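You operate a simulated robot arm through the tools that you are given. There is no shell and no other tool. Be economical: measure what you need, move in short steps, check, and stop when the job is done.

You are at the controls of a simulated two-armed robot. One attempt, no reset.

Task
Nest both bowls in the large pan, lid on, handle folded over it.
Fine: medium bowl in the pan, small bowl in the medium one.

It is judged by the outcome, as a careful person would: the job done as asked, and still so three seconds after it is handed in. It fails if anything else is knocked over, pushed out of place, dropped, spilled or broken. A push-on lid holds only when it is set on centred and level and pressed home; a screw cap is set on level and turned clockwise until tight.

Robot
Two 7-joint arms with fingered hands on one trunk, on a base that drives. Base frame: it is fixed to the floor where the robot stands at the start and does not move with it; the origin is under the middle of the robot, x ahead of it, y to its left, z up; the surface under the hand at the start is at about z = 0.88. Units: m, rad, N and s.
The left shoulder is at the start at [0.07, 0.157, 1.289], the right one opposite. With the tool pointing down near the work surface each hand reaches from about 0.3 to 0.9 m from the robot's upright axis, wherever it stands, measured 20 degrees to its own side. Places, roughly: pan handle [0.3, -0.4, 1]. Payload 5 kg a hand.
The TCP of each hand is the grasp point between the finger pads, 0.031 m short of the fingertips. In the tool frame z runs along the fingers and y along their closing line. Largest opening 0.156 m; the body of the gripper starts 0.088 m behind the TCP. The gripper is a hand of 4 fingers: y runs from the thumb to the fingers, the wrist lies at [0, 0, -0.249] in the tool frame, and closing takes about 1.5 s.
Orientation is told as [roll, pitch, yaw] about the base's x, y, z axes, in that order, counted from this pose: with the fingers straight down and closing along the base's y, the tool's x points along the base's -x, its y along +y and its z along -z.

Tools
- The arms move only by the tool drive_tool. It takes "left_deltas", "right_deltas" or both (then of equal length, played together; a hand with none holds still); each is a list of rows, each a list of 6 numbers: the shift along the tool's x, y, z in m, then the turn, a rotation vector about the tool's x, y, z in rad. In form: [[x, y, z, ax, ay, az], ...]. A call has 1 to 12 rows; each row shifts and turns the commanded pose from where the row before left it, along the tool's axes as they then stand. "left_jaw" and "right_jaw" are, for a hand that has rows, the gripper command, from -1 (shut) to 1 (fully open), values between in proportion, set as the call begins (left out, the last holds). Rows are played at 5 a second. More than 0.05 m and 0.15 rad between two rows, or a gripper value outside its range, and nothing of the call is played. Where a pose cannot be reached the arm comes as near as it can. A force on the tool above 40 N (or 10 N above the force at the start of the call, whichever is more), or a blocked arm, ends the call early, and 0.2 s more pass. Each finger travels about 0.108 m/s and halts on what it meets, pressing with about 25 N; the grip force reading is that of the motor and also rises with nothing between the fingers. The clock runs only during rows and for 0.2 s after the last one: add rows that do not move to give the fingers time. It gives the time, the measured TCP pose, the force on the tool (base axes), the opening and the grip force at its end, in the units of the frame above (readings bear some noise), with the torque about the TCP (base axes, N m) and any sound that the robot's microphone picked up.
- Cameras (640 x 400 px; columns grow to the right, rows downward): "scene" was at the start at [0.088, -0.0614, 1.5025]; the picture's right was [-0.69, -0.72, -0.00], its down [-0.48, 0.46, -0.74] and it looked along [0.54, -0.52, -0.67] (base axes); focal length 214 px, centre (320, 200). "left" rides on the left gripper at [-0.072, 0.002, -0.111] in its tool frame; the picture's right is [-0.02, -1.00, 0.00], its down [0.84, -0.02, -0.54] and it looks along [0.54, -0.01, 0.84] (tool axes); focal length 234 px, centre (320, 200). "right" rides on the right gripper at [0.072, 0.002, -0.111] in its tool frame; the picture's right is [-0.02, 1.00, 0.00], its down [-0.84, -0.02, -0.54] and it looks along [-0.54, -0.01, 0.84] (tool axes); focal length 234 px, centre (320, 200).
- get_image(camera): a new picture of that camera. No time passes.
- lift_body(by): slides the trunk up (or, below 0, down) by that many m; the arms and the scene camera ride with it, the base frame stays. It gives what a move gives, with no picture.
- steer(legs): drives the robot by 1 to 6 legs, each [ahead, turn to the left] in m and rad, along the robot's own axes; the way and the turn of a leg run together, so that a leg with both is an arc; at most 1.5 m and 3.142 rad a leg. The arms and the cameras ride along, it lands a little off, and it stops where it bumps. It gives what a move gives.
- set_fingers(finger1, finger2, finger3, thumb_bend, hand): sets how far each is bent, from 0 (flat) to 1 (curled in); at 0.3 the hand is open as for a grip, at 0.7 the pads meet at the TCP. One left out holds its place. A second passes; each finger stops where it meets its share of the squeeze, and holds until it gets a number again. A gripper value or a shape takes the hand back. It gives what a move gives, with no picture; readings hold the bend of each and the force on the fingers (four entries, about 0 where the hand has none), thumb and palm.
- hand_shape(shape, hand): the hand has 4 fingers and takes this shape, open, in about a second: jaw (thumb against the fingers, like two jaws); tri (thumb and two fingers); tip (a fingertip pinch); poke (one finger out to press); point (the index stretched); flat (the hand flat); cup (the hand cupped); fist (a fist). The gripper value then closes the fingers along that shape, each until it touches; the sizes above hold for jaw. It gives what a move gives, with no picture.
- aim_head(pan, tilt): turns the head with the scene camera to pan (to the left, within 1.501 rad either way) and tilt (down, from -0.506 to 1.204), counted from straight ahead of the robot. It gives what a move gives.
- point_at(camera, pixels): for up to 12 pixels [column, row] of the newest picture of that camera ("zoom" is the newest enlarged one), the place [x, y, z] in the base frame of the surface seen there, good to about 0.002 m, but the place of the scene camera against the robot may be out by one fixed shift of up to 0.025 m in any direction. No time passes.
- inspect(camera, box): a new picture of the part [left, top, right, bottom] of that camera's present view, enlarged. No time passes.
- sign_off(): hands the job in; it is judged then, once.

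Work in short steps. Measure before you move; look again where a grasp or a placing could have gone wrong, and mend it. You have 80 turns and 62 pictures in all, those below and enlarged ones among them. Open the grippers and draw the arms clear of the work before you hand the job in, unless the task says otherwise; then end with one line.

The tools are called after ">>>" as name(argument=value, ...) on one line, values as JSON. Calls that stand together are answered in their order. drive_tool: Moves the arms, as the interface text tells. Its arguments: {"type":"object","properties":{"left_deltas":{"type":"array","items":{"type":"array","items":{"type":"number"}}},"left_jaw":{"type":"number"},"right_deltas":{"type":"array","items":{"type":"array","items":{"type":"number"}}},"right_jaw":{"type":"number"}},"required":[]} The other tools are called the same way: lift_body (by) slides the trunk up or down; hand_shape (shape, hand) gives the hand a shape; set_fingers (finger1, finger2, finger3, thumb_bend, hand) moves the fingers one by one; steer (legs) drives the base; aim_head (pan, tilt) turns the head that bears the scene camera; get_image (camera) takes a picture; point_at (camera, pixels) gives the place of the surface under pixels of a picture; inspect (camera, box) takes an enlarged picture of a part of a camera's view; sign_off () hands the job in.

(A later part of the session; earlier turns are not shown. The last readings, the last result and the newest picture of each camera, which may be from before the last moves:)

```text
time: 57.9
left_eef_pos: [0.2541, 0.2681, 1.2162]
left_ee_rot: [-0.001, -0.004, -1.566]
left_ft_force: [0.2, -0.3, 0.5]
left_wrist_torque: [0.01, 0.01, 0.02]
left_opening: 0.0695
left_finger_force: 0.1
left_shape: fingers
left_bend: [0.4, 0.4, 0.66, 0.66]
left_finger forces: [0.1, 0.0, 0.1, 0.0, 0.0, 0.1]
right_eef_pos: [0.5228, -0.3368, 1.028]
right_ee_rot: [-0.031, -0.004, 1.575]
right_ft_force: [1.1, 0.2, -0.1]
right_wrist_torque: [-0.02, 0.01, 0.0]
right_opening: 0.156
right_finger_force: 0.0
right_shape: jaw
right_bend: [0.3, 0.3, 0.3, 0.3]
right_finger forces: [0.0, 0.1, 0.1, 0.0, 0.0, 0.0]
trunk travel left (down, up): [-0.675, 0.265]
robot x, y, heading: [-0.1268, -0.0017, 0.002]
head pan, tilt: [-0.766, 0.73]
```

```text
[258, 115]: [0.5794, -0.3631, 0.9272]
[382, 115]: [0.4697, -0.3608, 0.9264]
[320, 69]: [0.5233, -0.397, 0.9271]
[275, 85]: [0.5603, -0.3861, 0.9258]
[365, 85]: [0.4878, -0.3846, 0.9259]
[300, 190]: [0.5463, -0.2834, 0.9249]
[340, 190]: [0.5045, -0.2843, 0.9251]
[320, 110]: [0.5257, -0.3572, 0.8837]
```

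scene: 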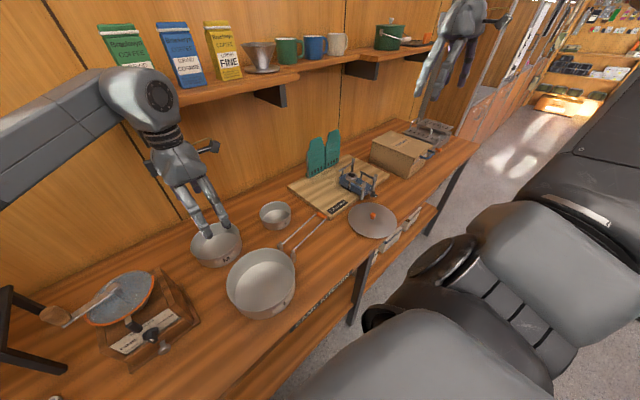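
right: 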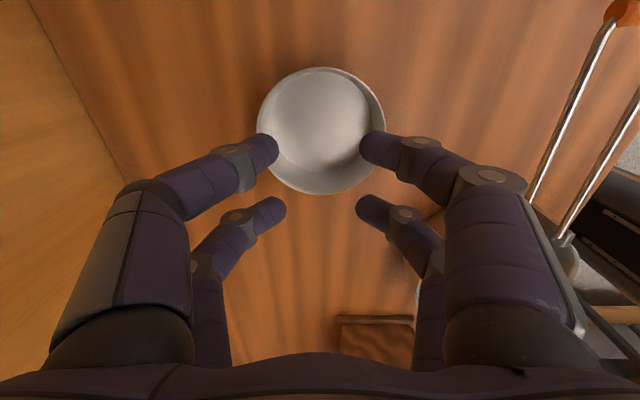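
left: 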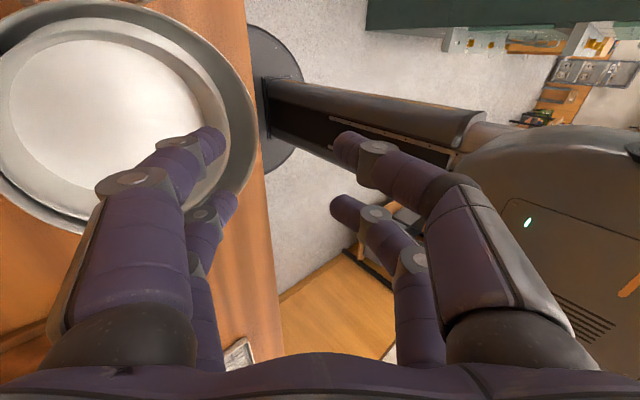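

S is at (0.5245,-0.339). Level the hand, descend to TCP z≈0.944, and close.

>>> drive_tool(right_deltas=[[0.002, -0.0017, 0.02, -0.031, 0, 0], [0, 0, 0.03, 0, 0, 0], [0, 0, 0.025, 0, 0, 0], [0, 0, 0.009, 0, 0, 0], [0, 0, 0, 0, 0, 0]])

>>> drive_tool(right_deltas=[[0, 0, 0, 0, 0, 0], [0, 0, 0, 0, 0, 0], [0, 0, 0, 0, 0, 0], [0, 0, 0, 0, 0, 0], [0, 0, 0, 0, 0, 0], [0, 0, 0, 0, 0, 0]], right_jaw=-1)

>>> drive_tool(right_deltas=[[0, 0, -0.01, 0, 0, 0], [0, 0, -0.02, 0, 0, 0], [0, 0, 0, 0, 0, 0]])

>>> get_image(camera="right")

```text
time: 59.1
left_eef_pos: [0.2549, 0.2681, 1.2173]
left_ee_rot: [-0.002, -0.006, -1.568]
left_ft_force: [0.5, 0.3, -0.6]
left_wrist_torque: [0.0, -0.03, 0.01]
left_opening: 0.0693
left_finger_force: 0.0
left_shape: fingers
left_bend: [0.4, 0.4, 0.66, 0.66]
left_finger forces: [0.0, 0.1, 0.1, 0.0, 0.0, 0.1]
right_eef_pos: [0.5205, -0.3376, 0.9443]
right_ee_rot: [0.001, -0.004, 1.575]
right_ft_force: [0.0, -0.9, 0.7]
right_wrist_torque: [0.01, -0.01, 0.0]
right_opening: 0.1556
right_finger_force: 0.1
right_shape: jaw
right_bend: [0.3, 0.3, 0.3, 0.3]
right_finger forces: [0.0, 0.0, 0.0, 0.1, 0.1, 0.1]
trunk travel left (down, up): [-0.675, 0.265]
robot x, y, heading: [-0.1263, -0.0021, 0.002]
head pan, tilt: [-0.766, 0.73]
```

```text
time: 60.5
left_eef_pos: [0.2544, 0.2676, 1.2163]
left_ee_rot: [-0.002, -0.004, -1.567]
left_ft_force: [-0.5, 0.2, -0.3]
left_wrist_torque: [-0.02, 0.01, 0.03]
left_opening: 0.0694
left_finger_force: 0.0
left_shape: fingers
left_bend: [0.4, 0.4, 0.66, 0.66]
left_finger forces: [0.0, 0.1, 0.1, 0.1, 0.0, 0.0]
right_eef_pos: [0.5212, -0.3381, 0.9448]
right_ee_rot: [0.0, -0.004, 1.578]
right_ft_force: [-0.6, -0.4, 0.5]
right_wrist_torque: [0.04, 0.04, 0.01]
right_opening: 0.103
right_finger_force: 24.6
right_shape: jaw
right_bend: [0.3, 0.3, 0.3, 0.64]
right_finger forces: [22.4, 23.2, 20.8, 0.1, 23.1, 0.0]
trunk travel left (down, up): [-0.675, 0.265]
robot x, y, heading: [-0.1288, -0.0003, 0.003]
head pan, tilt: [-0.766, 0.73]
```

```text
time: 61.3
left_eef_pos: [0.2554, 0.2685, 1.2162]
left_ee_rot: [-0.002, -0.006, -1.566]
left_ft_force: [0.4, -0.1, 0.3]
left_wrist_torque: [-0.02, -0.03, -0.01]
left_opening: 0.0693
left_finger_force: 0.0
left_shape: fingers
left_bend: [0.4, 0.4, 0.66, 0.66]
left_finger forces: [0.1, 0.0, 0.1, 0.0, 0.0, 0.0]
right_eef_pos: [0.5221, -0.3391, 0.9742]
right_ee_rot: [0.001, -0.003, 1.576]
right_ft_force: [-0.1, -0.4, -1.1]
right_wrist_torque: [0.01, 0.04, 0.0]
right_opening: 0.103
right_finger_force: 24.8
right_shape: jaw
right_bend: [0.3, 0.3, 0.3, 0.64]
right_finger forces: [22.4, 23.3, 20.8, 0.1, 23.0, 0.1]
trunk travel left (down, up): [-0.675, 0.265]
robot x, y, heading: [-0.1287, 0.0029, 0.006]
head pan, tilt: [-0.766, 0.73]
```

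```text
19 pictures are left
```

right: 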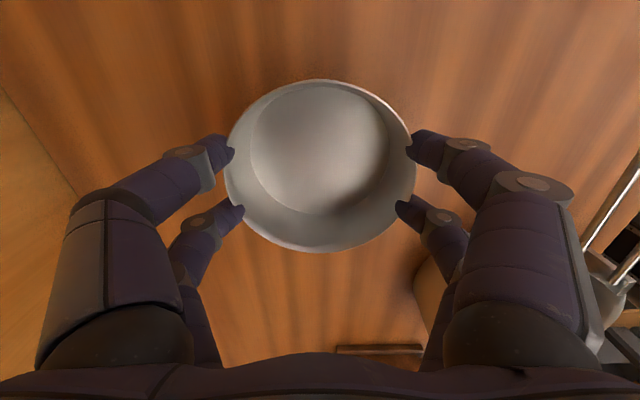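

Held by the rim. Lift and carry over M, then look.

>>> drive_tool(right_deltas=[[0, 0, -0.04, 0, 0, 0], [0, 0, -0.04, 0, 0, 0], [0, 0, -0.03, 0, 0, 0], [0, 0.045, 0, 0, 0, 0], [0, 0.045, 0, 0, 0, 0], [0, 0.045, 0, 0, 0, 0], [0, 0.045, 0, 0, 0, 0], [-0.045, 0.018, 0, 0, 0, 0], [-0.045, 0, 0, 0, 0, 0], [-0.045, 0, 0, 0, 0, 0], [-0.045, 0, 0, 0, 0, 0], [0, 0, 0.03, 0, 0, 0]])

>>> get_image(camera="right")

```text
time: 63.9
left_eef_pos: [0.2569, 0.2669, 1.2172]
left_ee_rot: [-0.006, -0.004, -1.567]
left_ft_force: [-0.5, -0.3, -0.7]
left_wrist_torque: [0.0, 0.0, -0.01]
left_opening: 0.0694
left_finger_force: 0.0
left_shape: fingers
left_bend: [0.4, 0.4, 0.66, 0.66]
left_finger forces: [0.0, 0.0, 0.1, 0.0, 0.1, 0.0]
right_eef_pos: [0.3242, -0.1564, 1.0562]
right_ee_rot: [0.002, -0.007, 1.577]
right_ft_force: [-0.2, 0.8, -1.7]
right_wrist_torque: [0.0, 0.02, 0.0]
right_opening: 0.103
right_finger_force: 25.2
right_shape: jaw
right_bend: [0.3, 0.3, 0.3, 0.64]
right_finger forces: [23.0, 23.2, 21.3, 0.1, 23.5, 0.1]
trunk travel left (down, up): [-0.675, 0.265]
robot x, y, heading: [-0.1284, 0.0031, 0.003]
head pan, tilt: [-0.766, 0.73]
```

```text
18 pictures are left
```

right: 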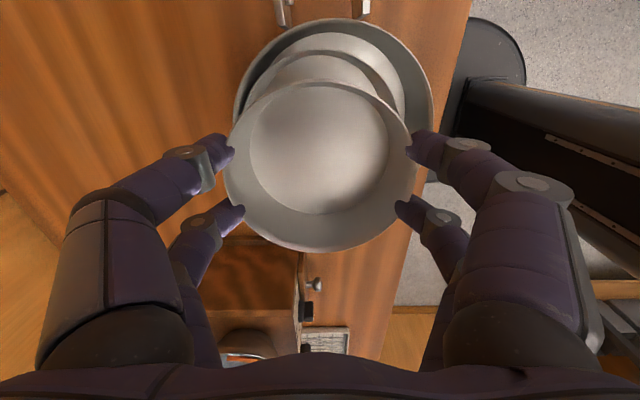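

>>> point_at(camera="right", pixels=[[249, 95], [270, 66], [300, 52], [330, 50], [365, 62], [390, 82], [228, 160], [412, 160], [320, 83], [270, 238], [375, 236], [300, 248]])

```text
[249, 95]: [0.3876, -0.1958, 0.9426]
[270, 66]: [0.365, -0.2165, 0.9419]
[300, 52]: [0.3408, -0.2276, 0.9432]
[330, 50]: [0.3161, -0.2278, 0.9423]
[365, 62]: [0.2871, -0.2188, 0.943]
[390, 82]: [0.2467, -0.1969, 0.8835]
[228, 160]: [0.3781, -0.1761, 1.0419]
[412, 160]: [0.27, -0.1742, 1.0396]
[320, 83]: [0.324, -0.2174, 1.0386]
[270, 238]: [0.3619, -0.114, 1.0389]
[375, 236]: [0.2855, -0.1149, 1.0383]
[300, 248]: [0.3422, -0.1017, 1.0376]
```

S at (0.324,-0.158), M at (0.3245,-0.155): shift +3 mm in y and lower until the tips are just above M's rim.

>>> drive_tool(right_deltas=[[-0.003, 0, 0.03, 0, 0, 0], [0, 0, 0.025, 0, 0, 0], [0, 0, 0.015, 0, 0, 0], [0, 0, 0.005, 0, 0, 0], [0, 0, 0.003, 0, 0, 0], [0, 0, 0, 0, 0, 0]])

>>> get_image(camera="right")

```text
time: 65.3
left_eef_pos: [0.2542, 0.2683, 1.2166]
left_ee_rot: [0.0, -0.004, -1.568]
left_ft_force: [0.0, -0.6, 0.5]
left_wrist_torque: [-0.02, 0.0, 0.0]
left_opening: 0.0693
left_finger_force: 0.1
left_shape: fingers
left_bend: [0.4, 0.4, 0.66, 0.66]
left_finger forces: [0.0, 0.0, 0.1, 0.0, 0.0, 0.1]
right_eef_pos: [0.3235, -0.1546, 0.9783]
right_ee_rot: [0.001, -0.003, 1.576]
right_ft_force: [0.2, -0.2, -2.2]
right_wrist_torque: [0.0, 0.02, 0.0]
right_opening: 0.103
right_finger_force: 24.9
right_shape: jaw
right_bend: [0.3, 0.3, 0.3, 0.64]
right_finger forces: [22.9, 23.3, 21.3, 0.0, 23.5, 0.0]
trunk travel left (down, up): [-0.675, 0.265]
robot x, y, heading: [-0.1292, 0.0016, 0.002]
head pan, tilt: [-0.766, 0.73]
```

```text
17 pictures are left
```

right: 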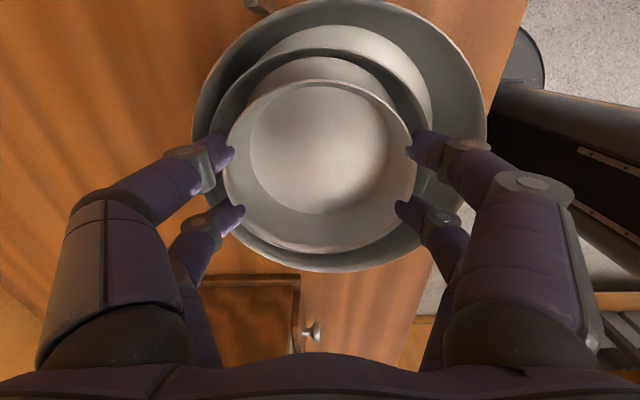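

Well centred, no contact. Continue in 3 mm steps.

>>> drive_tool(right_deltas=[[0, 0, 0.003, 0, 0, 0], [0, 0, 0.003, 0, 0, 0], [0, 0, 0.003, 0, 0, 0], [0, 0, 0.003, 0, 0, 0], [0, 0, 0.003, 0, 0, 0], [0, 0, 0, 0, 0, 0]])

>>> get_image(camera="right")

```text
time: 66.4
left_eef_pos: [0.2537, 0.2675, 1.2158]
left_ee_rot: [0.0, -0.006, -1.568]
left_ft_force: [0.0, -0.1, -0.2]
left_wrist_torque: [0.01, 0.02, -0.03]
left_opening: 0.0695
left_finger_force: 0.1
left_shape: fingers
left_bend: [0.4, 0.4, 0.66, 0.66]
left_finger forces: [0.1, 0.0, 0.1, 0.1, 0.1, 0.0]
right_eef_pos: [0.3253, -0.155, 0.9715]
right_ee_rot: [-0.013, -0.005, 1.574]
right_ft_force: [-6.2, -3.0, 25.2]
right_wrist_torque: [-0.61, -1.46, -0.19]
right_opening: 0.1015
right_finger_force: 25.4
right_shape: jaw
right_bend: [0.3, 0.31, 0.3, 0.73]
right_finger forces: [26.3, 26.3, 28.1, 0.0, 47.7, 0.0]
trunk travel left (down, up): [-0.675, 0.265]
robot x, y, heading: [-0.1323, -0.0027, 0.0]
head pan, tilt: [-0.766, 0.73]
stopped in row 5 (right hand): the force on the tool passed its limit at 43 N (the readings are from after the stop); the commanded pose is now the measured one
```

```text
16 pictures are left
```

right: 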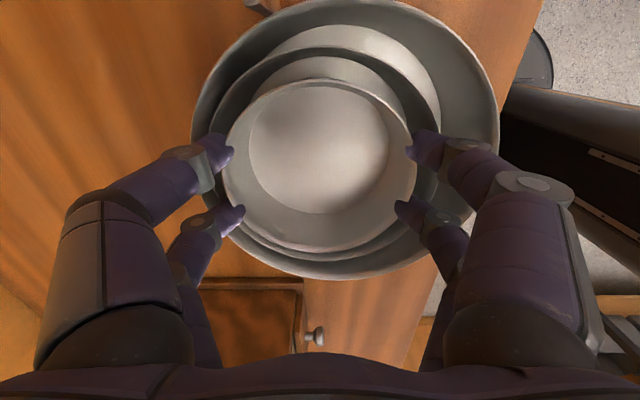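

The contact is at the thumb (far -y side, 48 N), the other fingers are free; M sits toward the far side. Raise 4 mm, shift 7 mm toward -x, and lower again.

>>> drive_tool(right_deltas=[[0, 0, -0.004, 0.013, 0, 0], [0, 0.007, 0, 0, 0, 0], [0, 0, 0.003, 0, 0, 0], [0, 0, 0.003, 0, 0, 0], [0, 0, 0.003, 0, 0, 0], [0, 0, 0.003, 0, 0, 0], [0, 0, 0.003, 0, 0, 0], [0, 0, 0, 0, 0, 0]])

```text
time: 67.5
left_eef_pos: [0.2528, 0.2684, 1.2172]
left_ee_rot: [0.0, -0.006, -1.567]
left_ft_force: [0.0, 0.5, -0.4]
left_wrist_torque: [0.01, 0.02, -0.02]
left_opening: 0.0694
left_finger_force: 0.1
left_shape: fingers
left_bend: [0.4, 0.4, 0.66, 0.66]
left_finger forces: [0.1, 0.0, 0.0, 0.0, 0.0, 0.0]
right_eef_pos: [0.3227, -0.1538, 0.9697]
right_ee_rot: [-0.032, -0.009, 1.574]
right_ft_force: [-5.7, 0.9, 23.4]
right_wrist_torque: [-0.51, -1.0, -0.12]
right_opening: 0.1019
right_finger_force: 25.1
right_shape: jaw
right_bend: [0.3, 0.31, 0.3, 0.73]
right_finger forces: [33.3, 25.9, 29.6, 0.1, 44.8, 0.0]
trunk travel left (down, up): [-0.675, 0.265]
robot x, y, heading: [-0.1291, -0.0032, 0.002]
head pan, tilt: [-0.766, 0.73]
stopped in row 5 (right hand): the force on the tool passed its limit at 44 N (the readings are from after the stop); the commanded pose is now the measured one
```

Still blocked with S's base ~2.4 cm above M's floor, inside M's walls. I raise 2 mm, level, and release it so it settles straight down into M.

>>> drive_tool(right_deltas=[[0, -0.001, -0.002, -0.03, 0, 0], [0, 0, 0, 0, 0, 0]])

>>> drive_tool(right_deltas=[[0, 0, 0, 0, 0, 0], [0, 0, 0, 0, 0, 0], [0, 0, 0, 0, 0, 0], [0, 0, -0.02, 0, 0, 0], [0, 0, -0.04, 0, 0, 0], [0, 0, -0.04, 0, 0, 0], [0, 0, -0.04, 0, 0, 0]], right_jaw=0.7)

>>> get_image(camera="right")

```text
time: 68.1
left_eef_pos: [0.2531, 0.2684, 1.2178]
left_ee_rot: [-0.001, -0.006, -1.568]
left_ft_force: [-0.6, -0.5, -0.3]
left_wrist_torque: [-0.03, 0.0, 0.02]
left_opening: 0.0697
left_finger_force: 0.1
left_shape: fingers
left_bend: [0.4, 0.4, 0.66, 0.66]
left_finger forces: [0.1, 0.0, 0.0, 0.0, 0.0, 0.0]
right_eef_pos: [0.3237, -0.1539, 0.9709]
right_ee_rot: [-0.006, -0.007, 1.576]
right_ft_force: [4.1, -2.7, 28.5]
right_wrist_torque: [-0.83, -2.03, -0.01]
right_opening: 0.1015
right_finger_force: 24.9
right_shape: jaw
right_bend: [0.3, 0.31, 0.3, 0.73]
right_finger forces: [25.2, 23.3, 26.7, 0.1, 48.6, 0.0]
trunk travel left (down, up): [-0.675, 0.265]
robot x, y, heading: [-0.1346, -0.0007, 0.003]
head pan, tilt: [-0.766, 0.73]
```

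```text
time: 68.5
left_eef_pos: [0.2518, 0.2674, 1.2176]
left_ee_rot: [0.0, -0.005, -1.57]
left_ft_force: [-0.5, -0.3, -0.1]
left_wrist_torque: [-0.02, 0.0, 0.02]
left_opening: 0.0693
left_finger_force: 0.0
left_shape: fingers
left_bend: [0.4, 0.4, 0.66, 0.66]
left_finger forces: [0.1, 0.0, 0.1, 0.1, 0.1, 0.0]
right_eef_pos: [0.3228, -0.1529, 0.9745]
right_ee_rot: [-0.005, -0.009, 1.573]
right_ft_force: [-7.1, -0.9, 29.6]
right_wrist_torque: [-0.48, -1.37, -0.2]
right_opening: 0.1236
right_finger_force: 0.1
right_shape: jaw
right_bend: [0.33, 0.32, 0.32, 0.35]
right_finger forces: [17.1, 5.0, 16.9, 0.0, 28.5, 0.0]
trunk travel left (down, up): [-0.675, 0.265]
robot x, y, heading: [-0.1318, -0.0009, -0.003]
head pan, tilt: [-0.766, 0.73]
stopped in row 2 (right hand): the force on the tool passed its limit at 41 N (the readings are from after the stop); the commanded pose is now the measured one
```

```text
15 pictures are left
```

right: 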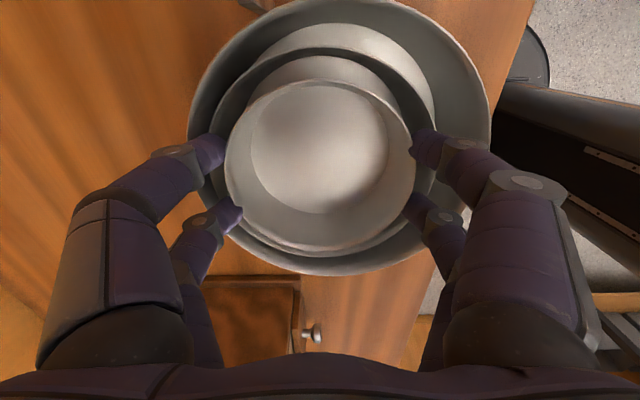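

The opening pushed on a rim and stopped; S seems unmoved. I measure S's rim height and M's.

>>> point_at(camera="right", pixels=[[320, 84], [228, 165], [414, 160], [320, 150], [280, 240], [320, 51], [235, 75], [320, 8], [200, 130], [370, 75], [205, 150], [425, 145]])

```text
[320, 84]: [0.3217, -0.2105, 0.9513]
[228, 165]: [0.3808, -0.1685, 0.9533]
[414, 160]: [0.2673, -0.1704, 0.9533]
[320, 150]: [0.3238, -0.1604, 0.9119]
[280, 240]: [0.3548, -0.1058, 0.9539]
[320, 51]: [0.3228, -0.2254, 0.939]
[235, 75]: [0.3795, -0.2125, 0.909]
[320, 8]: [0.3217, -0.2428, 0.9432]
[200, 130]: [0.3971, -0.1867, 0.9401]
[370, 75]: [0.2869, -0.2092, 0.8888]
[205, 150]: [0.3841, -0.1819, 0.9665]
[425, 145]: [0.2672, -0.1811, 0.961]
```

S is still held 2.6 cm up by the rear fingers. I raise 3 mm while opening on so the thumb clears the rim.

>>> drive_tool(right_deltas=[[0, 0, -0.004, 0, 0, 0], [0, 0, -0.002, 0, 0, 0], [0, 0, 0, 0, 0, 0], [0, 0, 0, 0, 0, 0], [0, 0, -0.02, 0, 0, 0], [0, 0, -0.04, 0, 0, 0], [0, 0, -0.04, 0, 0, 0], [0, 0, -0.04, 0, 0, 0]], right_jaw=0.7)

>>> get_image(camera="right")

```text
time: 70.3
left_eef_pos: [0.2545, 0.2681, 1.2166]
left_ee_rot: [0.0, -0.006, -1.569]
left_ft_force: [0.3, 0.2, 0.2]
left_wrist_torque: [-0.03, -0.03, 0.03]
left_opening: 0.0694
left_finger_force: 0.1
left_shape: fingers
left_bend: [0.4, 0.4, 0.66, 0.66]
left_finger forces: [0.0, 0.0, 0.0, 0.0, 0.0, 0.0]
right_eef_pos: [0.3237, -0.1558, 1.1159]
right_ee_rot: [-0.002, -0.007, 1.576]
right_ft_force: [-0.1, -0.4, 0.6]
right_wrist_torque: [-0.03, -0.05, -0.03]
right_opening: 0.1324
right_finger_force: 0.1
right_shape: jaw
right_bend: [0.25, 0.25, 0.25, 0.41]
right_finger forces: [0.1, 0.1, 0.1, 0.0, 0.0, 0.0]
trunk travel left (down, up): [-0.675, 0.265]
robot x, y, heading: [-0.1325, -0.0019, 0.007]
head pan, tilt: [-0.766, 0.73]
```

```text
14 pictures are left
```

right: 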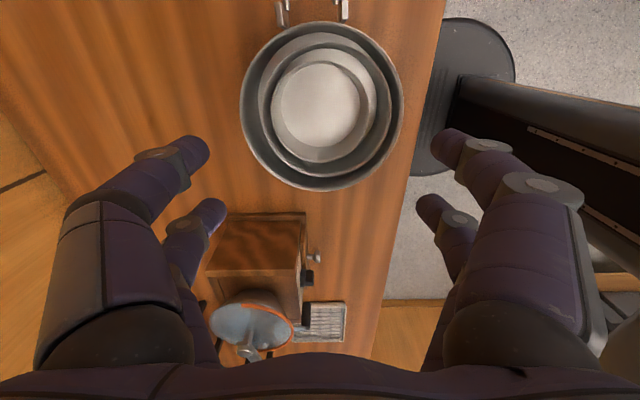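

Both bowls are nested. I measure the pan rim, S's seating, and the hinge lugs.

>>> point_at(camera="right", pixels=[[243, 105], [262, 50], [325, 23], [382, 55], [401, 105], [380, 165], [325, 189], [265, 165], [320, 110], [320, 62], [281, 15], [344, 8]])

```text
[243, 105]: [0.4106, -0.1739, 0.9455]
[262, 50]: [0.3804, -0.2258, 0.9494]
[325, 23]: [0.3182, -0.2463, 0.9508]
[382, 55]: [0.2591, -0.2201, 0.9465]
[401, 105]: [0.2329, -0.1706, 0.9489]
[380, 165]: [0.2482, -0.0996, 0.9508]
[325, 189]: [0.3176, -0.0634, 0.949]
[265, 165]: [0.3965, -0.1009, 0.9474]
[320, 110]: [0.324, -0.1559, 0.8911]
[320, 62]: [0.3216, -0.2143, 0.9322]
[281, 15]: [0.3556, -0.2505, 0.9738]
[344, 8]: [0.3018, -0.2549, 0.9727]
```

Pan centre is (0.321,-0.155), R 0.0915; S's rim (0.932) is below the pan rim. I move the right hand above the lid knob (0.260,-0.609) and form a fingertip pinch.

>>> drive_tool(right_deltas=[[0.0453, 0.0064, 0, 0, 0, 0], [0.0453, 0.0064, 0, 0, 0, 0], [0.0453, 0.0064, 0, 0, 0, 0], [0.0453, 0.0064, 0, 0, 0, 0], [0.0453, 0.0064, 0, 0, 0, 0], [0.0453, 0.0064, 0, 0, 0, 0], [0.0453, 0.0064, 0, 0, 0, 0], [0.0453, 0.0064, 0, 0, 0, 0], [0.0453, 0.0064, 0, 0, 0, 0], [0.0453, 0.0064, 0, 0, 0, 0], [0, 0, 0, 0, 0, 0]])

>>> hand_shape(shape="tip", hand="right")

>>> get_image(camera="right")

```text
time: 72.7
left_eef_pos: [0.2554, 0.2681, 1.2166]
left_ee_rot: [-0.002, -0.004, -1.569]
left_ft_force: [0.0, -0.2, 0.6]
left_wrist_torque: [-0.01, -0.02, 0.02]
left_opening: 0.0692
left_finger_force: 0.0
left_shape: fingers
left_bend: [0.4, 0.4, 0.66, 0.66]
left_finger forces: [0.0, 0.0, 0.0, 0.0, 0.0, 0.0]
right_eef_pos: [0.2612, -0.6087, 1.1109]
right_ee_rot: [-0.002, -0.008, 1.577]
right_ft_force: [0.5, 0.5, 0.8]
right_wrist_torque: [-0.04, -0.01, -0.02]
right_opening: 0.1325
right_finger_force: 0.0
right_shape: jaw
right_bend: [0.25, 0.25, 0.25, 0.41]
right_finger forces: [0.0, 0.0, 0.1, 0.0, 0.0, 0.0]
trunk travel left (down, up): [-0.675, 0.265]
robot x, y, heading: [-0.1278, -0.0026, 0.004]
head pan, tilt: [-0.766, 0.73]
```

```text
time: 73.6
left_eef_pos: [0.2554, 0.267, 1.215]
left_ee_rot: [-0.002, -0.006, -1.569]
left_ft_force: [0.3, -0.5, 0.0]
left_wrist_torque: [-0.01, -0.02, 0.01]
left_opening: 0.0693
left_finger_force: 0.1
left_shape: fingers
left_bend: [0.4, 0.4, 0.66, 0.66]
left_finger forces: [0.0, 0.1, 0.0, 0.0, 0.0, 0.0]
right_eef_pos: [0.2591, -0.6104, 1.1112]
right_ee_rot: [-0.002, -0.008, 1.575]
right_ft_force: [0.0, 0.6, 0.2]
right_wrist_torque: [-0.01, -0.02, -0.04]
right_opening: 0.156
right_finger_force: 0.1
right_shape: tip
right_bend: [0.3, 0.3, 0.3, 0.3]
right_finger forces: [0.1, 0.0, 0.0, 0.0, 0.0, 0.0]
trunk travel left (down, up): [-0.675, 0.265]
robot x, y, heading: [-0.1317, -0.0007, 0.005]
head pan, tilt: [-0.766, 0.73]
```

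```text
13 pictures are left
```

right: 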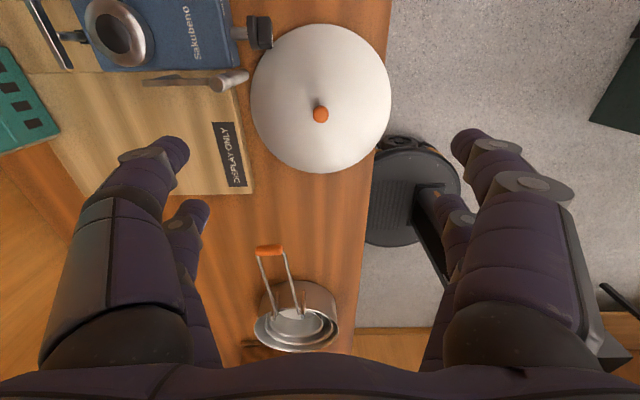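

The knob shows at (320,114). I close the tip shape partly in the air to see where the tips meet.

>>> drive_tool(right_deltas=[[0, 0, 0, 0, 0, 0], [0, 0, 0, 0, 0, 0], [0, 0, 0, 0, 0, 0], [0, 0, 0, 0, 0, 0], [0, 0, 0, 0, 0, 0], [0, 0, 0, 0, 0, 0], [0, 0, 0, 0, 0, 0]], right_jaw=-0.6)

>>> point_at(camera="right", pixels=[[320, 114], [322, 104], [313, 114], [328, 114], [253, 95], [390, 95], [325, 25], [322, 172]])

>>> get_image(camera="right")

```text
time: 75.2
left_eef_pos: [0.2554, 0.2678, 1.2162]
left_ee_rot: [-0.001, -0.005, -1.568]
left_ft_force: [-0.2, -1.2, 0.3]
left_wrist_torque: [-0.02, 0.02, 0.02]
left_opening: 0.0691
left_finger_force: 0.1
left_shape: fingers
left_bend: [0.4, 0.4, 0.66, 0.66]
left_finger forces: [0.1, 0.1, 0.0, 0.1, 0.0, 0.1]
right_eef_pos: [0.2601, -0.6101, 1.1106]
right_ee_rot: [-0.001, -0.007, 1.574]
right_ft_force: [0.4, 0.0, -0.4]
right_wrist_torque: [-0.01, -0.01, -0.02]
right_opening: 0.0316
right_finger_force: 0.0
right_shape: tip
right_bend: [0.73, 0.73, 0.73, 0.7]
right_finger forces: [0.0, 0.0, 0.0, 0.1, 0.0, 0.1]
trunk travel left (down, up): [-0.675, 0.265]
robot x, y, heading: [-0.1319, -0.0009, 0.0]
head pan, tilt: [-0.766, 0.73]
```

```text
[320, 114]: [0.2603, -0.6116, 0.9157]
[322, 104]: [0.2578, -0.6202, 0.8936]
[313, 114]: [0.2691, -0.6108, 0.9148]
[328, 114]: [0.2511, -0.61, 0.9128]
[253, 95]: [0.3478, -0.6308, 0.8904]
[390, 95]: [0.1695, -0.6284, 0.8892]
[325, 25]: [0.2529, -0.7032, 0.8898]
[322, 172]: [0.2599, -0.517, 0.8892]
```

```text
12 pictures are left
```

right: 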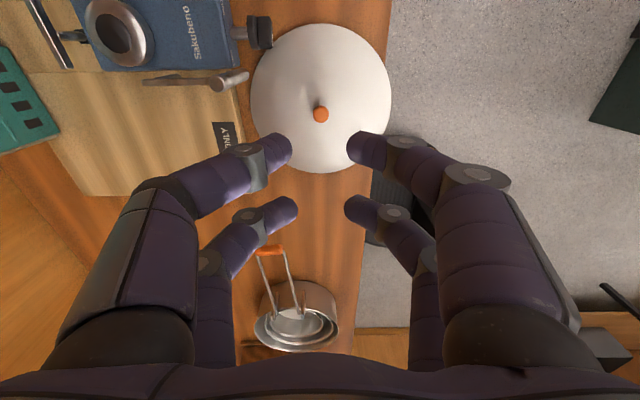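

The pairs sit ±0.02 m along tool x, so the knob would slip between them; I'll use the front pair. Measure its tips.

>>> point_at(camera="right", pixels=[[285, 140], [288, 150], [283, 160], [355, 140], [350, 150], [355, 160], [290, 205], [352, 208]])

```text
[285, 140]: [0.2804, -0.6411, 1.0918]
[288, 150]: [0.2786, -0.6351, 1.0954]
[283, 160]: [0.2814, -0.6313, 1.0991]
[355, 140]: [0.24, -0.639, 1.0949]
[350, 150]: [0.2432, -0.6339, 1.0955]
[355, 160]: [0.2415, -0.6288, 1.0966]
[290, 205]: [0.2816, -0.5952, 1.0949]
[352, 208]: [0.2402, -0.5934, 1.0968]
```

Front pair is at TCP y-0.0205. Move so that it straddles the knob, descend to TCP z≈0.924 and close.

>>> drive_tool(right_deltas=[[-0.0196, 0, 0, 0, 0, 0], [0, 0, 0.04, 0, 0, 0], [0, 0, 0.04, 0, 0, 0], [0, 0, 0.04, 0, 0, 0], [0, 0, 0.04, 0, 0, 0], [0, 0, 0.018, 0, 0, 0], [0, 0, 0.008, 0, 0, 0], [0, 0, 0, 0, 0, 0]], right_jaw=-0.4)

>>> get_image(camera="right")

```text
time: 77.0
left_eef_pos: [0.2552, 0.2671, 1.2163]
left_ee_rot: [-0.002, -0.005, -1.569]
left_ft_force: [-0.1, -1.0, -0.1]
left_wrist_torque: [0.06, 0.01, 0.01]
left_opening: 0.0695
left_finger_force: 0.1
left_shape: fingers
left_bend: [0.4, 0.4, 0.66, 0.66]
left_finger forces: [0.0, 0.0, 0.0, 0.0, 0.0, 0.0]
right_eef_pos: [0.2642, -0.5892, 0.9267]
right_ee_rot: [0.001, -0.008, 1.574]
right_ft_force: [0.3, -0.2, -0.1]
right_wrist_torque: [0.0, -0.04, 0.01]
right_opening: 0.0466
right_finger_force: 0.1
right_shape: tip
right_bend: [0.73, 0.73, 0.73, 0.7]
right_finger forces: [0.1, 0.0, 0.0, 0.1, 0.0, 0.0]
trunk travel left (down, up): [-0.675, 0.265]
robot x, y, heading: [-0.1345, 0.0013, 0.004]
head pan, tilt: [-0.766, 0.73]
```

```text
11 pictures are left
```

right: 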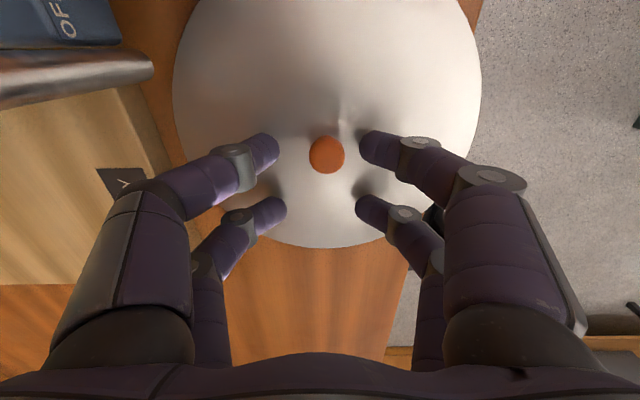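

The knob (327,155) lies between the front tips. Close, then lift a little.

>>> drive_tool(right_deltas=[[0, 0, 0, 0, 0, 0], [0, 0, 0, 0, 0, 0], [0, 0, 0, 0, 0, 0], [0, 0, 0, 0, 0, 0], [0, 0, 0, 0, 0, 0], [0, 0, -0.01, 0, 0, 0], [0, 0, -0.02, 0, 0, 0], [0, 0, -0.03, 0, 0, 0], [0, 0, 0, 0, 0, 0]], right_jaw=-1)

>>> get_image(camera="right")

```text
time: 79.0
left_eef_pos: [0.2564, 0.268, 1.2171]
left_ee_rot: [-0.002, -0.006, -1.569]
left_ft_force: [-0.5, 0.2, -0.7]
left_wrist_torque: [0.02, 0.01, -0.01]
left_opening: 0.0692
left_finger_force: 0.1
left_shape: fingers
left_bend: [0.4, 0.4, 0.66, 0.66]
left_finger forces: [0.0, 0.0, 0.0, 0.0, 0.0, 0.1]
right_eef_pos: [0.2629, -0.5891, 0.9877]
right_ee_rot: [-0.003, -0.008, 1.574]
right_ft_force: [0.6, -0.5, -1.2]
right_wrist_torque: [0.05, -0.04, 0.02]
right_opening: 0.0043
right_finger_force: 25.6
right_shape: tip
right_bend: [0.73, 0.7, 0.7, 0.7]
right_finger forces: [32.3, 0.1, 0.0, 0.1, 23.3, 0.1]
trunk travel left (down, up): [-0.675, 0.265]
robot x, y, heading: [-0.1263, 0.0018, 0.005]
head pan, tilt: [-0.766, 0.73]
```

```text
10 pictures are left
```

right: 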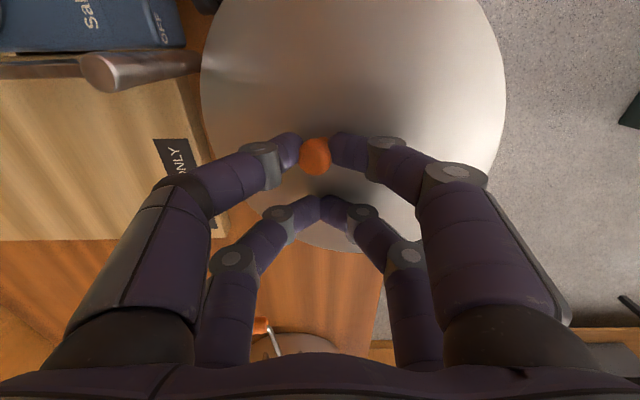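

Lid lifted. Check its level and position relative to the TCP.

>>> point_at(camera="right", pixels=[[206, 80], [500, 110], [350, 246], [350, 30], [317, 150], [250, 50], [450, 60], [480, 160]])

```text
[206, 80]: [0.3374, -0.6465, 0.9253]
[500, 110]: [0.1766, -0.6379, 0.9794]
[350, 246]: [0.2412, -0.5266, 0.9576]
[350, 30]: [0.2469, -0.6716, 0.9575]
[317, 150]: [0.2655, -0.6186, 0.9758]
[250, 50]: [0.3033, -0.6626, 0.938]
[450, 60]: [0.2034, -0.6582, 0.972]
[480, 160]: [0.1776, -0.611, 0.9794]
```

The lid hangs tilted ~0.325 rad (far side low). I raise it, then turn the hand about tool x by +0.325 to level it, and shift x to the pan's.

>>> drive_tool(right_deltas=[[0, 0, -0.04, 0, 0, 0], [0, 0, -0.04, 0, 0, 0], [0, 0, -0.03, 0, 0, 0], [0, 0, 0, 0.11, 0, 0], [0, 0, 0, 0.11, 0, 0], [0, 0, 0, 0.105, 0, 0], [-0.03, 0, 0, 0, 0, 0], [-0.045, 0, 0, 0, 0, 0], [-0.045, 0, 0, 0, 0, 0], [-0.045, 0, 0, 0, 0, 0], [-0.045, 0, 0, 0, 0, 0], [0, 0, 0, 0, 0, 0]])

>>> drive_tool(right_deltas=[[-0.045, 0, 0, 0, 0, 0], [-0.045, 0, 0, 0, 0, 0], [-0.045, 0, 0, 0, 0, 0], [-0.045, 0, 0, 0, 0, 0], [-0.045, 0, 0, 0, 0, 0], [-0.0286, -0.0263, 0.0088, 0, 0, 0], [0, -0.0263, 0.0089, 0, 0, 0], [0, 0, 0, 0, 0, 0]])

>>> get_image(camera="right")

```text
time: 81.6
left_eef_pos: [0.2557, 0.2666, 1.2165]
left_ee_rot: [-0.001, -0.003, -1.569]
left_ft_force: [-0.1, 1.0, -0.4]
left_wrist_torque: [0.04, -0.04, -0.04]
left_opening: 0.0695
left_finger_force: 0.1
left_shape: fingers
left_bend: [0.4, 0.4, 0.66, 0.66]
left_finger forces: [0.0, 0.0, 0.0, 0.0, 0.0, 0.0]
right_eef_pos: [0.2607, -0.3828, 1.0994]
right_ee_rot: [-0.326, -0.008, 1.575]
right_ft_force: [0.2, -0.7, -0.4]
right_wrist_torque: [0.03, 0.02, 0.03]
right_opening: 0.0044
right_finger_force: 24.5
right_shape: tip
right_bend: [0.73, 0.7, 0.7, 0.7]
right_finger forces: [29.5, 0.0, 0.0, 0.0, 23.3, 0.0]
trunk travel left (down, up): [-0.675, 0.265]
robot x, y, heading: [-0.1278, 0.0005, 0.003]
head pan, tilt: [-0.766, 0.73]
```

```text
time: 83.4
left_eef_pos: [0.2543, 0.2648, 1.2177]
left_ee_rot: [0.001, -0.001, -1.57]
left_ft_force: [-0.9, -0.6, -0.3]
left_wrist_torque: [0.1, -0.02, -0.02]
left_opening: 0.0696
left_finger_force: 0.0
left_shape: fingers
left_bend: [0.4, 0.4, 0.66, 0.66]
left_finger forces: [0.0, 0.0, 0.1, 0.0, 0.1, 0.0]
right_eef_pos: [0.3269, -0.1556, 1.1034]
right_ee_rot: [-0.329, -0.009, 1.574]
right_ft_force: [-0.7, -0.1, -1.6]
right_wrist_torque: [0.05, -0.04, -0.02]
right_opening: 0.0046
right_finger_force: 24.2
right_shape: tip
right_bend: [0.73, 0.7, 0.7, 0.7]
right_finger forces: [24.2, 0.0, 0.0, 0.1, 23.6, 0.0]
right hand out of reach, approached as far as the arm can: row 2, 3, 4
trunk travel left (down, up): [-0.675, 0.265]
robot x, y, heading: [-0.1306, 0.0009, 0.002]
head pan, tilt: [-0.766, 0.73]
```

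```text
9 pictures are left
```

right: 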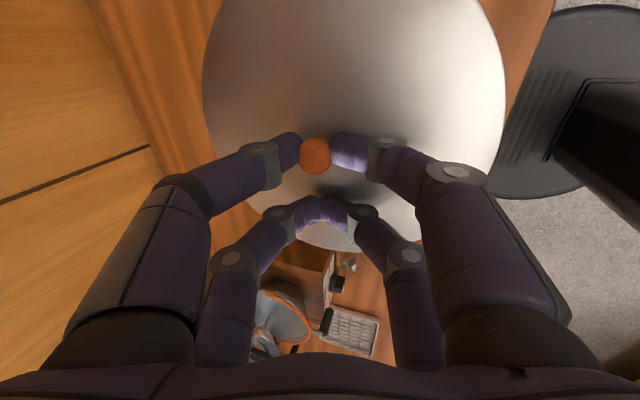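

Measure lid rim for level and centre.

>>> point_at(camera="right", pixels=[[206, 70], [225, 165], [500, 110], [480, 165], [345, 246], [375, 244], [316, 150], [495, 50], [212, 30], [420, 100], [250, 80]])

```text
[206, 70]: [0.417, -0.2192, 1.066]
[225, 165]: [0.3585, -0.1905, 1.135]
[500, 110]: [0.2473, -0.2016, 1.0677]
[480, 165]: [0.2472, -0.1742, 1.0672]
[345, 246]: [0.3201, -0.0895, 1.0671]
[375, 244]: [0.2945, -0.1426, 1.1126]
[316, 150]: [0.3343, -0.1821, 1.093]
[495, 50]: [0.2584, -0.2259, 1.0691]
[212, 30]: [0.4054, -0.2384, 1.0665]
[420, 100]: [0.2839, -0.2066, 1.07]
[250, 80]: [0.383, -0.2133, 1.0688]
```

Lid is level (z 1.066–1.069), centre ≈(0.335,-0.181). Shift by (-0.014,+0.026) and go down 0.085 m.

>>> drive_tool(right_deltas=[[-0.013, 0.0066, -0.0022, 0, 0, 0], [-0.013, 0.0067, -0.0022, 0, 0, 0], [0, 0, 0, 0, 0, 0], [0, 0.0096, 0.0284, 0, 0, 0], [0, 0.0096, 0.0284, 0, 0, 0], [0, 0.008, 0.0237, 0, 0, 0], [0, 0, 0, 0, 0, 0]])

>>> inspect(camera="right", box=[160, 0, 560, 260])

```text
time: 85.0
left_eef_pos: [0.2547, 0.2692, 1.2158]
left_ee_rot: [-0.002, -0.004, -1.569]
left_ft_force: [-0.4, -0.4, -0.2]
left_wrist_torque: [0.0, 0.01, 0.02]
left_opening: 0.0695
left_finger_force: 0.1
left_shape: fingers
left_bend: [0.4, 0.4, 0.66, 0.66]
left_finger forces: [0.0, 0.0, 0.0, 0.0, 0.1, 0.0]
right_eef_pos: [0.3146, -0.1283, 1.0179]
right_ee_rot: [-0.326, -0.008, 1.576]
right_ft_force: [0.4, -0.1, -0.4]
right_wrist_torque: [0.02, 0.01, 0.03]
right_opening: 0.0045
right_finger_force: 25.4
right_shape: tip
right_bend: [0.73, 0.7, 0.7, 0.7]
right_finger forces: [24.4, 0.1, 0.0, 0.0, 23.5, 0.0]
trunk travel left (down, up): [-0.675, 0.265]
robot x, y, heading: [-0.1283, 0.0, 0.002]
head pan, tilt: [-0.766, 0.73]
```

```text
1.54 times, centred on (360, 130) of right
```

zoom: 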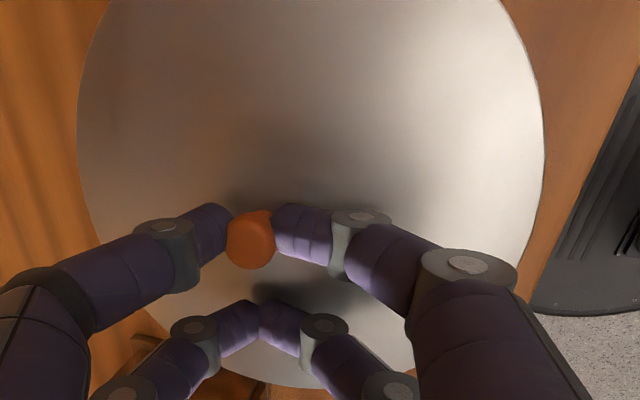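

Measure the lid's rim and knob again at this height.

>>> point_at(camera="zoom", pixels=[[81, 130], [90, 60], [92, 205], [541, 130], [515, 30], [530, 220], [275, 384], [250, 240], [240, 215]])

```text
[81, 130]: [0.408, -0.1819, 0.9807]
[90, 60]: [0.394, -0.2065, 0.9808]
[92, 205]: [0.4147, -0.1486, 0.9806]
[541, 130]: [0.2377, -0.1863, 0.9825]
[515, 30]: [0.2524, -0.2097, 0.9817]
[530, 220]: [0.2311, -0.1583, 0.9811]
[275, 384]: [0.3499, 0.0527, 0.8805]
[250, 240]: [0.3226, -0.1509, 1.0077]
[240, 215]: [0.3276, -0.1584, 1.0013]
```

Lid centre (0.3228,-0.1495), level. Correct by (-0.002,-0.0055) and lower gently till contact.

>>> drive_tool(right_deltas=[[0.0055, 0.0019, -0.0006, 0, 0, 0], [0, 0.0032, 0.0095, 0, 0, 0], [0, 0.0016, 0.0047, 0, 0, 0], [0, 0.0008, 0.0024, 0, 0, 0], [0, 0.0006, 0.0019, 0, 0, 0], [0, 0.0006, 0.0019, 0, 0, 0], [0, 0, 0, 0, 0, 0]])

>>> inspect(camera="scene", box=[190, 190, 350, 330])

```text
time: 86.6
left_eef_pos: [0.2551, 0.2681, 1.2169]
left_ee_rot: [-0.002, -0.005, -1.567]
left_ft_force: [0.4, 0.7, 0.2]
left_wrist_torque: [0.0, -0.02, -0.01]
left_opening: 0.0694
left_finger_force: 0.0
left_shape: fingers
left_bend: [0.4, 0.4, 0.66, 0.66]
left_finger forces: [0.0, 0.0, 0.1, 0.0, 0.1, 0.0]
right_eef_pos: [0.312, -0.1298, 0.9959]
right_ee_rot: [-0.327, -0.006, 1.573]
right_ft_force: [0.1, 0.4, -1.3]
right_wrist_torque: [-0.02, 0.02, -0.02]
right_opening: 0.0044
right_finger_force: 24.7
right_shape: tip
right_bend: [0.73, 0.7, 0.7, 0.7]
right_finger forces: [24.4, 0.1, 0.0, 0.0, 23.6, 0.0]
trunk travel left (down, up): [-0.675, 0.265]
robot x, y, heading: [-0.1305, -0.0008, 0.007]
head pan, tilt: [-0.766, 0.73]
```

```text
2.86 times, centred on (270, 260) of scene
```

zoom: 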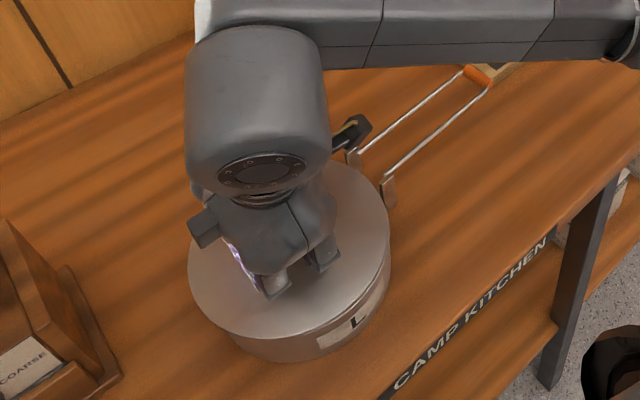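

I measure the lid edge in this scene view and compare with the pan centre.

>>> point_at(camera="zoom", pixels=[[191, 262], [200, 290], [230, 325], [280, 337], [340, 315], [375, 280], [388, 240], [380, 200], [350, 170], [384, 195], [352, 155], [478, 76]])

```text
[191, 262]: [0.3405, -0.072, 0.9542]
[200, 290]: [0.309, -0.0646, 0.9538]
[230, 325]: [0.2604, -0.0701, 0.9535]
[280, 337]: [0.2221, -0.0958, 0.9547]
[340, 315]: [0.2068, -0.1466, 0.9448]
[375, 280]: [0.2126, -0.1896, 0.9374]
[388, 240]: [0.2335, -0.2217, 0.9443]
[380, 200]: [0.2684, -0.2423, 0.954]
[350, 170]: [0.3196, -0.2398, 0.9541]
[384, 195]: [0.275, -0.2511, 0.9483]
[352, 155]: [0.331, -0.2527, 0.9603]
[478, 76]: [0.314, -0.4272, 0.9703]
```

Lid edge fits centre (0.294,-0.154) in scene frame, pan between (0.293,-0.152) and (0.298,-0.157): within ~3 mm. Nudge by (+0.002,-0.002) and lower to contact.

>>> drive_tool(right_deltas=[[0.002, -0.0019, 0.0006, 0, 0, 0], [0, 0.0006, 0.0019, 0, 0, 0], [0, 0.0006, 0.0019, 0, 0, 0], [0, 0.0006, 0.0019, 0, 0, 0], [0, 0.0006, 0.0019, 0, 0, 0], [0, 0, 0, 0, 0, 0]])

```text
time: 88.0
left_eef_pos: [0.2551, 0.268, 1.2159]
left_ee_rot: [-0.002, -0.006, -1.568]
left_ft_force: [-0.3, 0.4, 0.0]
left_wrist_torque: [0.0, 0.0, 0.01]
left_opening: 0.0694
left_finger_force: 0.1
left_shape: fingers
left_bend: [0.4, 0.4, 0.66, 0.66]
left_finger forces: [0.2, 0.0, 0.1, 0.1, 0.1, 0.0]
right_eef_pos: [0.3156, -0.1321, 0.9898]
right_ee_rot: [-0.326, -0.008, 1.576]
right_ft_force: [0.9, 0.1, -0.2]
right_wrist_torque: [-0.02, -0.02, -0.02]
right_opening: 0.0043
right_finger_force: 25.1
right_shape: tip
right_bend: [0.73, 0.7, 0.7, 0.7]
right_finger forces: [24.5, 0.0, 0.1, 0.1, 23.6, 0.1]
trunk travel left (down, up): [-0.675, 0.265]
robot x, y, heading: [-0.1294, 0.0013, 0.002]
head pan, tilt: [-0.766, 0.73]
```

No contact yet (edge ≈0.953). Continue in 2 mm steps.

>>> drive_tool(right_deltas=[[0, 0.0006, 0.0019, 0, 0, 0], [0, 0.0006, 0.0019, 0, 0, 0], [0, 0, 0, 0, 0, 0]])

>>> drive_tool(right_deltas=[[0, 0.0006, 0.0019, 0, 0, 0], [0, 0.0006, 0.0019, 0, 0, 0], [0, 0, 0, 0, 0, 0]])

```text
time: 88.8
left_eef_pos: [0.2535, 0.2696, 1.216]
left_ee_rot: [0.0, -0.005, -1.569]
left_ft_force: [0.9, 0.6, -0.1]
left_wrist_torque: [0.02, 0.01, 0.03]
left_opening: 0.0693
left_finger_force: 0.0
left_shape: fingers
left_bend: [0.4, 0.4, 0.66, 0.66]
left_finger forces: [0.0, 0.1, 0.0, 0.1, 0.0, 0.1]
right_eef_pos: [0.3156, -0.1327, 0.9876]
right_ee_rot: [-0.333, -0.01, 1.578]
right_ft_force: [0.1, -0.1, 24.2]
right_wrist_torque: [-0.06, -0.19, 0.04]
right_opening: 0.0056
right_finger_force: 25.4
right_shape: tip
right_bend: [0.73, 0.7, 0.7, 0.7]
right_finger forces: [26.6, 0.0, 0.0, 0.0, 27.4, 0.0]
trunk travel left (down, up): [-0.675, 0.265]
robot x, y, heading: [-0.1315, -0.0032, 0.003]
head pan, tilt: [-0.766, 0.73]
```

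```text
time: 89.4
left_eef_pos: [0.2533, 0.2673, 1.2171]
left_ee_rot: [0.001, -0.006, -1.57]
left_ft_force: [1.1, 1.0, 0.5]
left_wrist_torque: [0.01, 0.02, 0.0]
left_opening: 0.0697
left_finger_force: 0.0
left_shape: fingers
left_bend: [0.4, 0.4, 0.66, 0.66]
left_finger forces: [0.0, 0.1, 0.1, 0.0, 0.0, 0.0]
right_eef_pos: [0.3159, -0.1336, 0.9861]
right_ee_rot: [-0.336, -0.008, 1.575]
right_ft_force: [-8.0, -1.9, 25.4]
right_wrist_torque: [-0.21, 0.01, -0.08]
right_opening: 0.0072
right_finger_force: 24.9
right_shape: tip
right_bend: [0.74, 0.7, 0.7, 0.7]
right_finger forces: [36.1, 0.0, 0.0, 0.0, 25.6, 0.0]
trunk travel left (down, up): [-0.675, 0.265]
robot x, y, heading: [-0.1281, 0.0018, 0.002]
head pan, tilt: [-0.766, 0.73]
stopped in row 2 (right hand): the force on the tool passed its limit at 43 N (the readings are from after the stop); the commanded pose is now the measured one
```

Firm, torque-free contact: the lid rests on the pan, pressed with up to 43 N. I look closely.

>>> inspect(camera="scene", box=[220, 220, 310, 300])

```text
5.00 times, centred on (265, 260) of scene
```

zoom: 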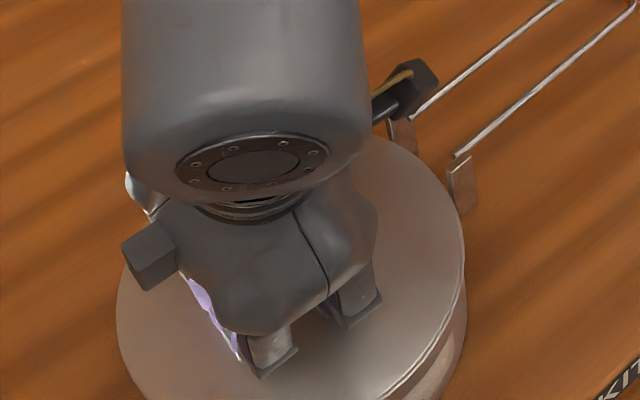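

I check the lid's edge heights around and pan wall position.

>>> point_at(camera="zoom", pixels=[[122, 310], [135, 360], [380, 388], [440, 330], [458, 270], [445, 200], [405, 155], [462, 320], [466, 290], [440, 360], [466, 255]])

```text
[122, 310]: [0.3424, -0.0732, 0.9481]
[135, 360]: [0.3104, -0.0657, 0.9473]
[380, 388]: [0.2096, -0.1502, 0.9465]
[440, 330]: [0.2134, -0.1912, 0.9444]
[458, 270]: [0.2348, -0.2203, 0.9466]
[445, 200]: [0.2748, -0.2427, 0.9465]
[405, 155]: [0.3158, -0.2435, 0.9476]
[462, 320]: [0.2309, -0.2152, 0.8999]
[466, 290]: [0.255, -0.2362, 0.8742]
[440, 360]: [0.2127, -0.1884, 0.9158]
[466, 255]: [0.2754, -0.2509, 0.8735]
```

Lid is level at ~0.953 (pan rim 0.950) and concentric with the pan wall (R≈0.091 from (0.299,-0.156) scene). Release the knob and rise.

>>> drive_tool(right_deltas=[[0, 0, 0, 0, 0, 0], [0, 0, 0, 0, 0, 0], [0, 0, 0, 0, 0, 0], [0, -0.0032, -0.0095, 0, 0, 0], [0, -0.0064, -0.019, 0, 0, 0], [0, -0.0128, -0.038, 0, 0, 0], [0, -0.0128, -0.038, -0.1, 0, 0], [0, -0.0064, -0.038, -0.1, 0, 0], [0, 0, -0.02, -0.126, 0, 0]], right_jaw=-0.2)

>>> drive_tool(right_deltas=[[0.04, 0, 0, 0, 0, 0.131], [0, 0, 0, 0, 0, 0.131], [0, 0, 0, 0, 0, 0.131], [0, 0, 0, 0, 0, 0.131], [0, 0, 0, 0, 0, 0.131], [0, 0, 0, 0, 0, 0.131], [0, 0, 0, 0, 0, 0.131], [0, 0, 0, 0, 0, 0.131], [0, 0, 0, 0, 0, 0.131], [0, 0, 0, 0, 0, 0.131], [0, 0, 0, 0, 0, 0.131], [0, 0, 0, 0, 0, 0.131]])

```text
time: 91.4
left_eef_pos: [0.2561, 0.269, 1.2158]
left_ee_rot: [-0.002, -0.005, -1.569]
left_ft_force: [-0.5, -0.3, -0.1]
left_wrist_torque: [-0.03, 0.01, 0.01]
left_opening: 0.0692
left_finger_force: 0.0
left_shape: fingers
left_bend: [0.4, 0.4, 0.66, 0.66]
left_finger forces: [0.1, 0.0, 0.1, 0.0, 0.1, 0.1]
right_eef_pos: [0.3096, -0.1322, 1.1511]
right_ee_rot: [-0.003, -0.006, 1.577]
right_ft_force: [-0.2, -0.3, -0.8]
right_wrist_torque: [0.01, 0.03, 0.0]
right_opening: 0.062
right_finger_force: 0.1
right_shape: tip
right_bend: [0.73, 0.73, 0.73, 0.7]
right_finger forces: [0.0, 0.0, 0.0, 0.0, 0.1, 0.1]
trunk travel left (down, up): [-0.675, 0.265]
robot x, y, heading: [-0.1304, -0.0029, 0.006]
head pan, tilt: [-0.766, 0.73]
```

```text
time: 94.0
left_eef_pos: [0.255, 0.2673, 1.217]
left_ee_rot: [-0.002, -0.005, -1.569]
left_ft_force: [0.0, -0.2, -0.5]
left_wrist_torque: [0.02, -0.05, -0.04]
left_opening: 0.0693
left_finger_force: 0.1
left_shape: fingers
left_bend: [0.4, 0.4, 0.66, 0.66]
left_finger forces: [0.0, 0.0, 0.1, 0.0, 0.1, 0.0]
right_eef_pos: [0.3116, -0.1746, 1.1505]
right_ee_rot: [0.008, -0.005, -0.001]
right_ft_force: [-0.1, -0.6, -0.3]
right_wrist_torque: [0.03, -0.03, 0.02]
right_opening: 0.062
right_finger_force: 0.1
right_shape: tip
right_bend: [0.73, 0.73, 0.73, 0.7]
right_finger forces: [0.0, 0.1, 0.0, 0.0, 0.0, 0.1]
trunk travel left (down, up): [-0.675, 0.265]
robot x, y, heading: [-0.1306, -0.0012, 0.002]
head pan, tilt: [-0.766, 0.73]
5 turns are left
```

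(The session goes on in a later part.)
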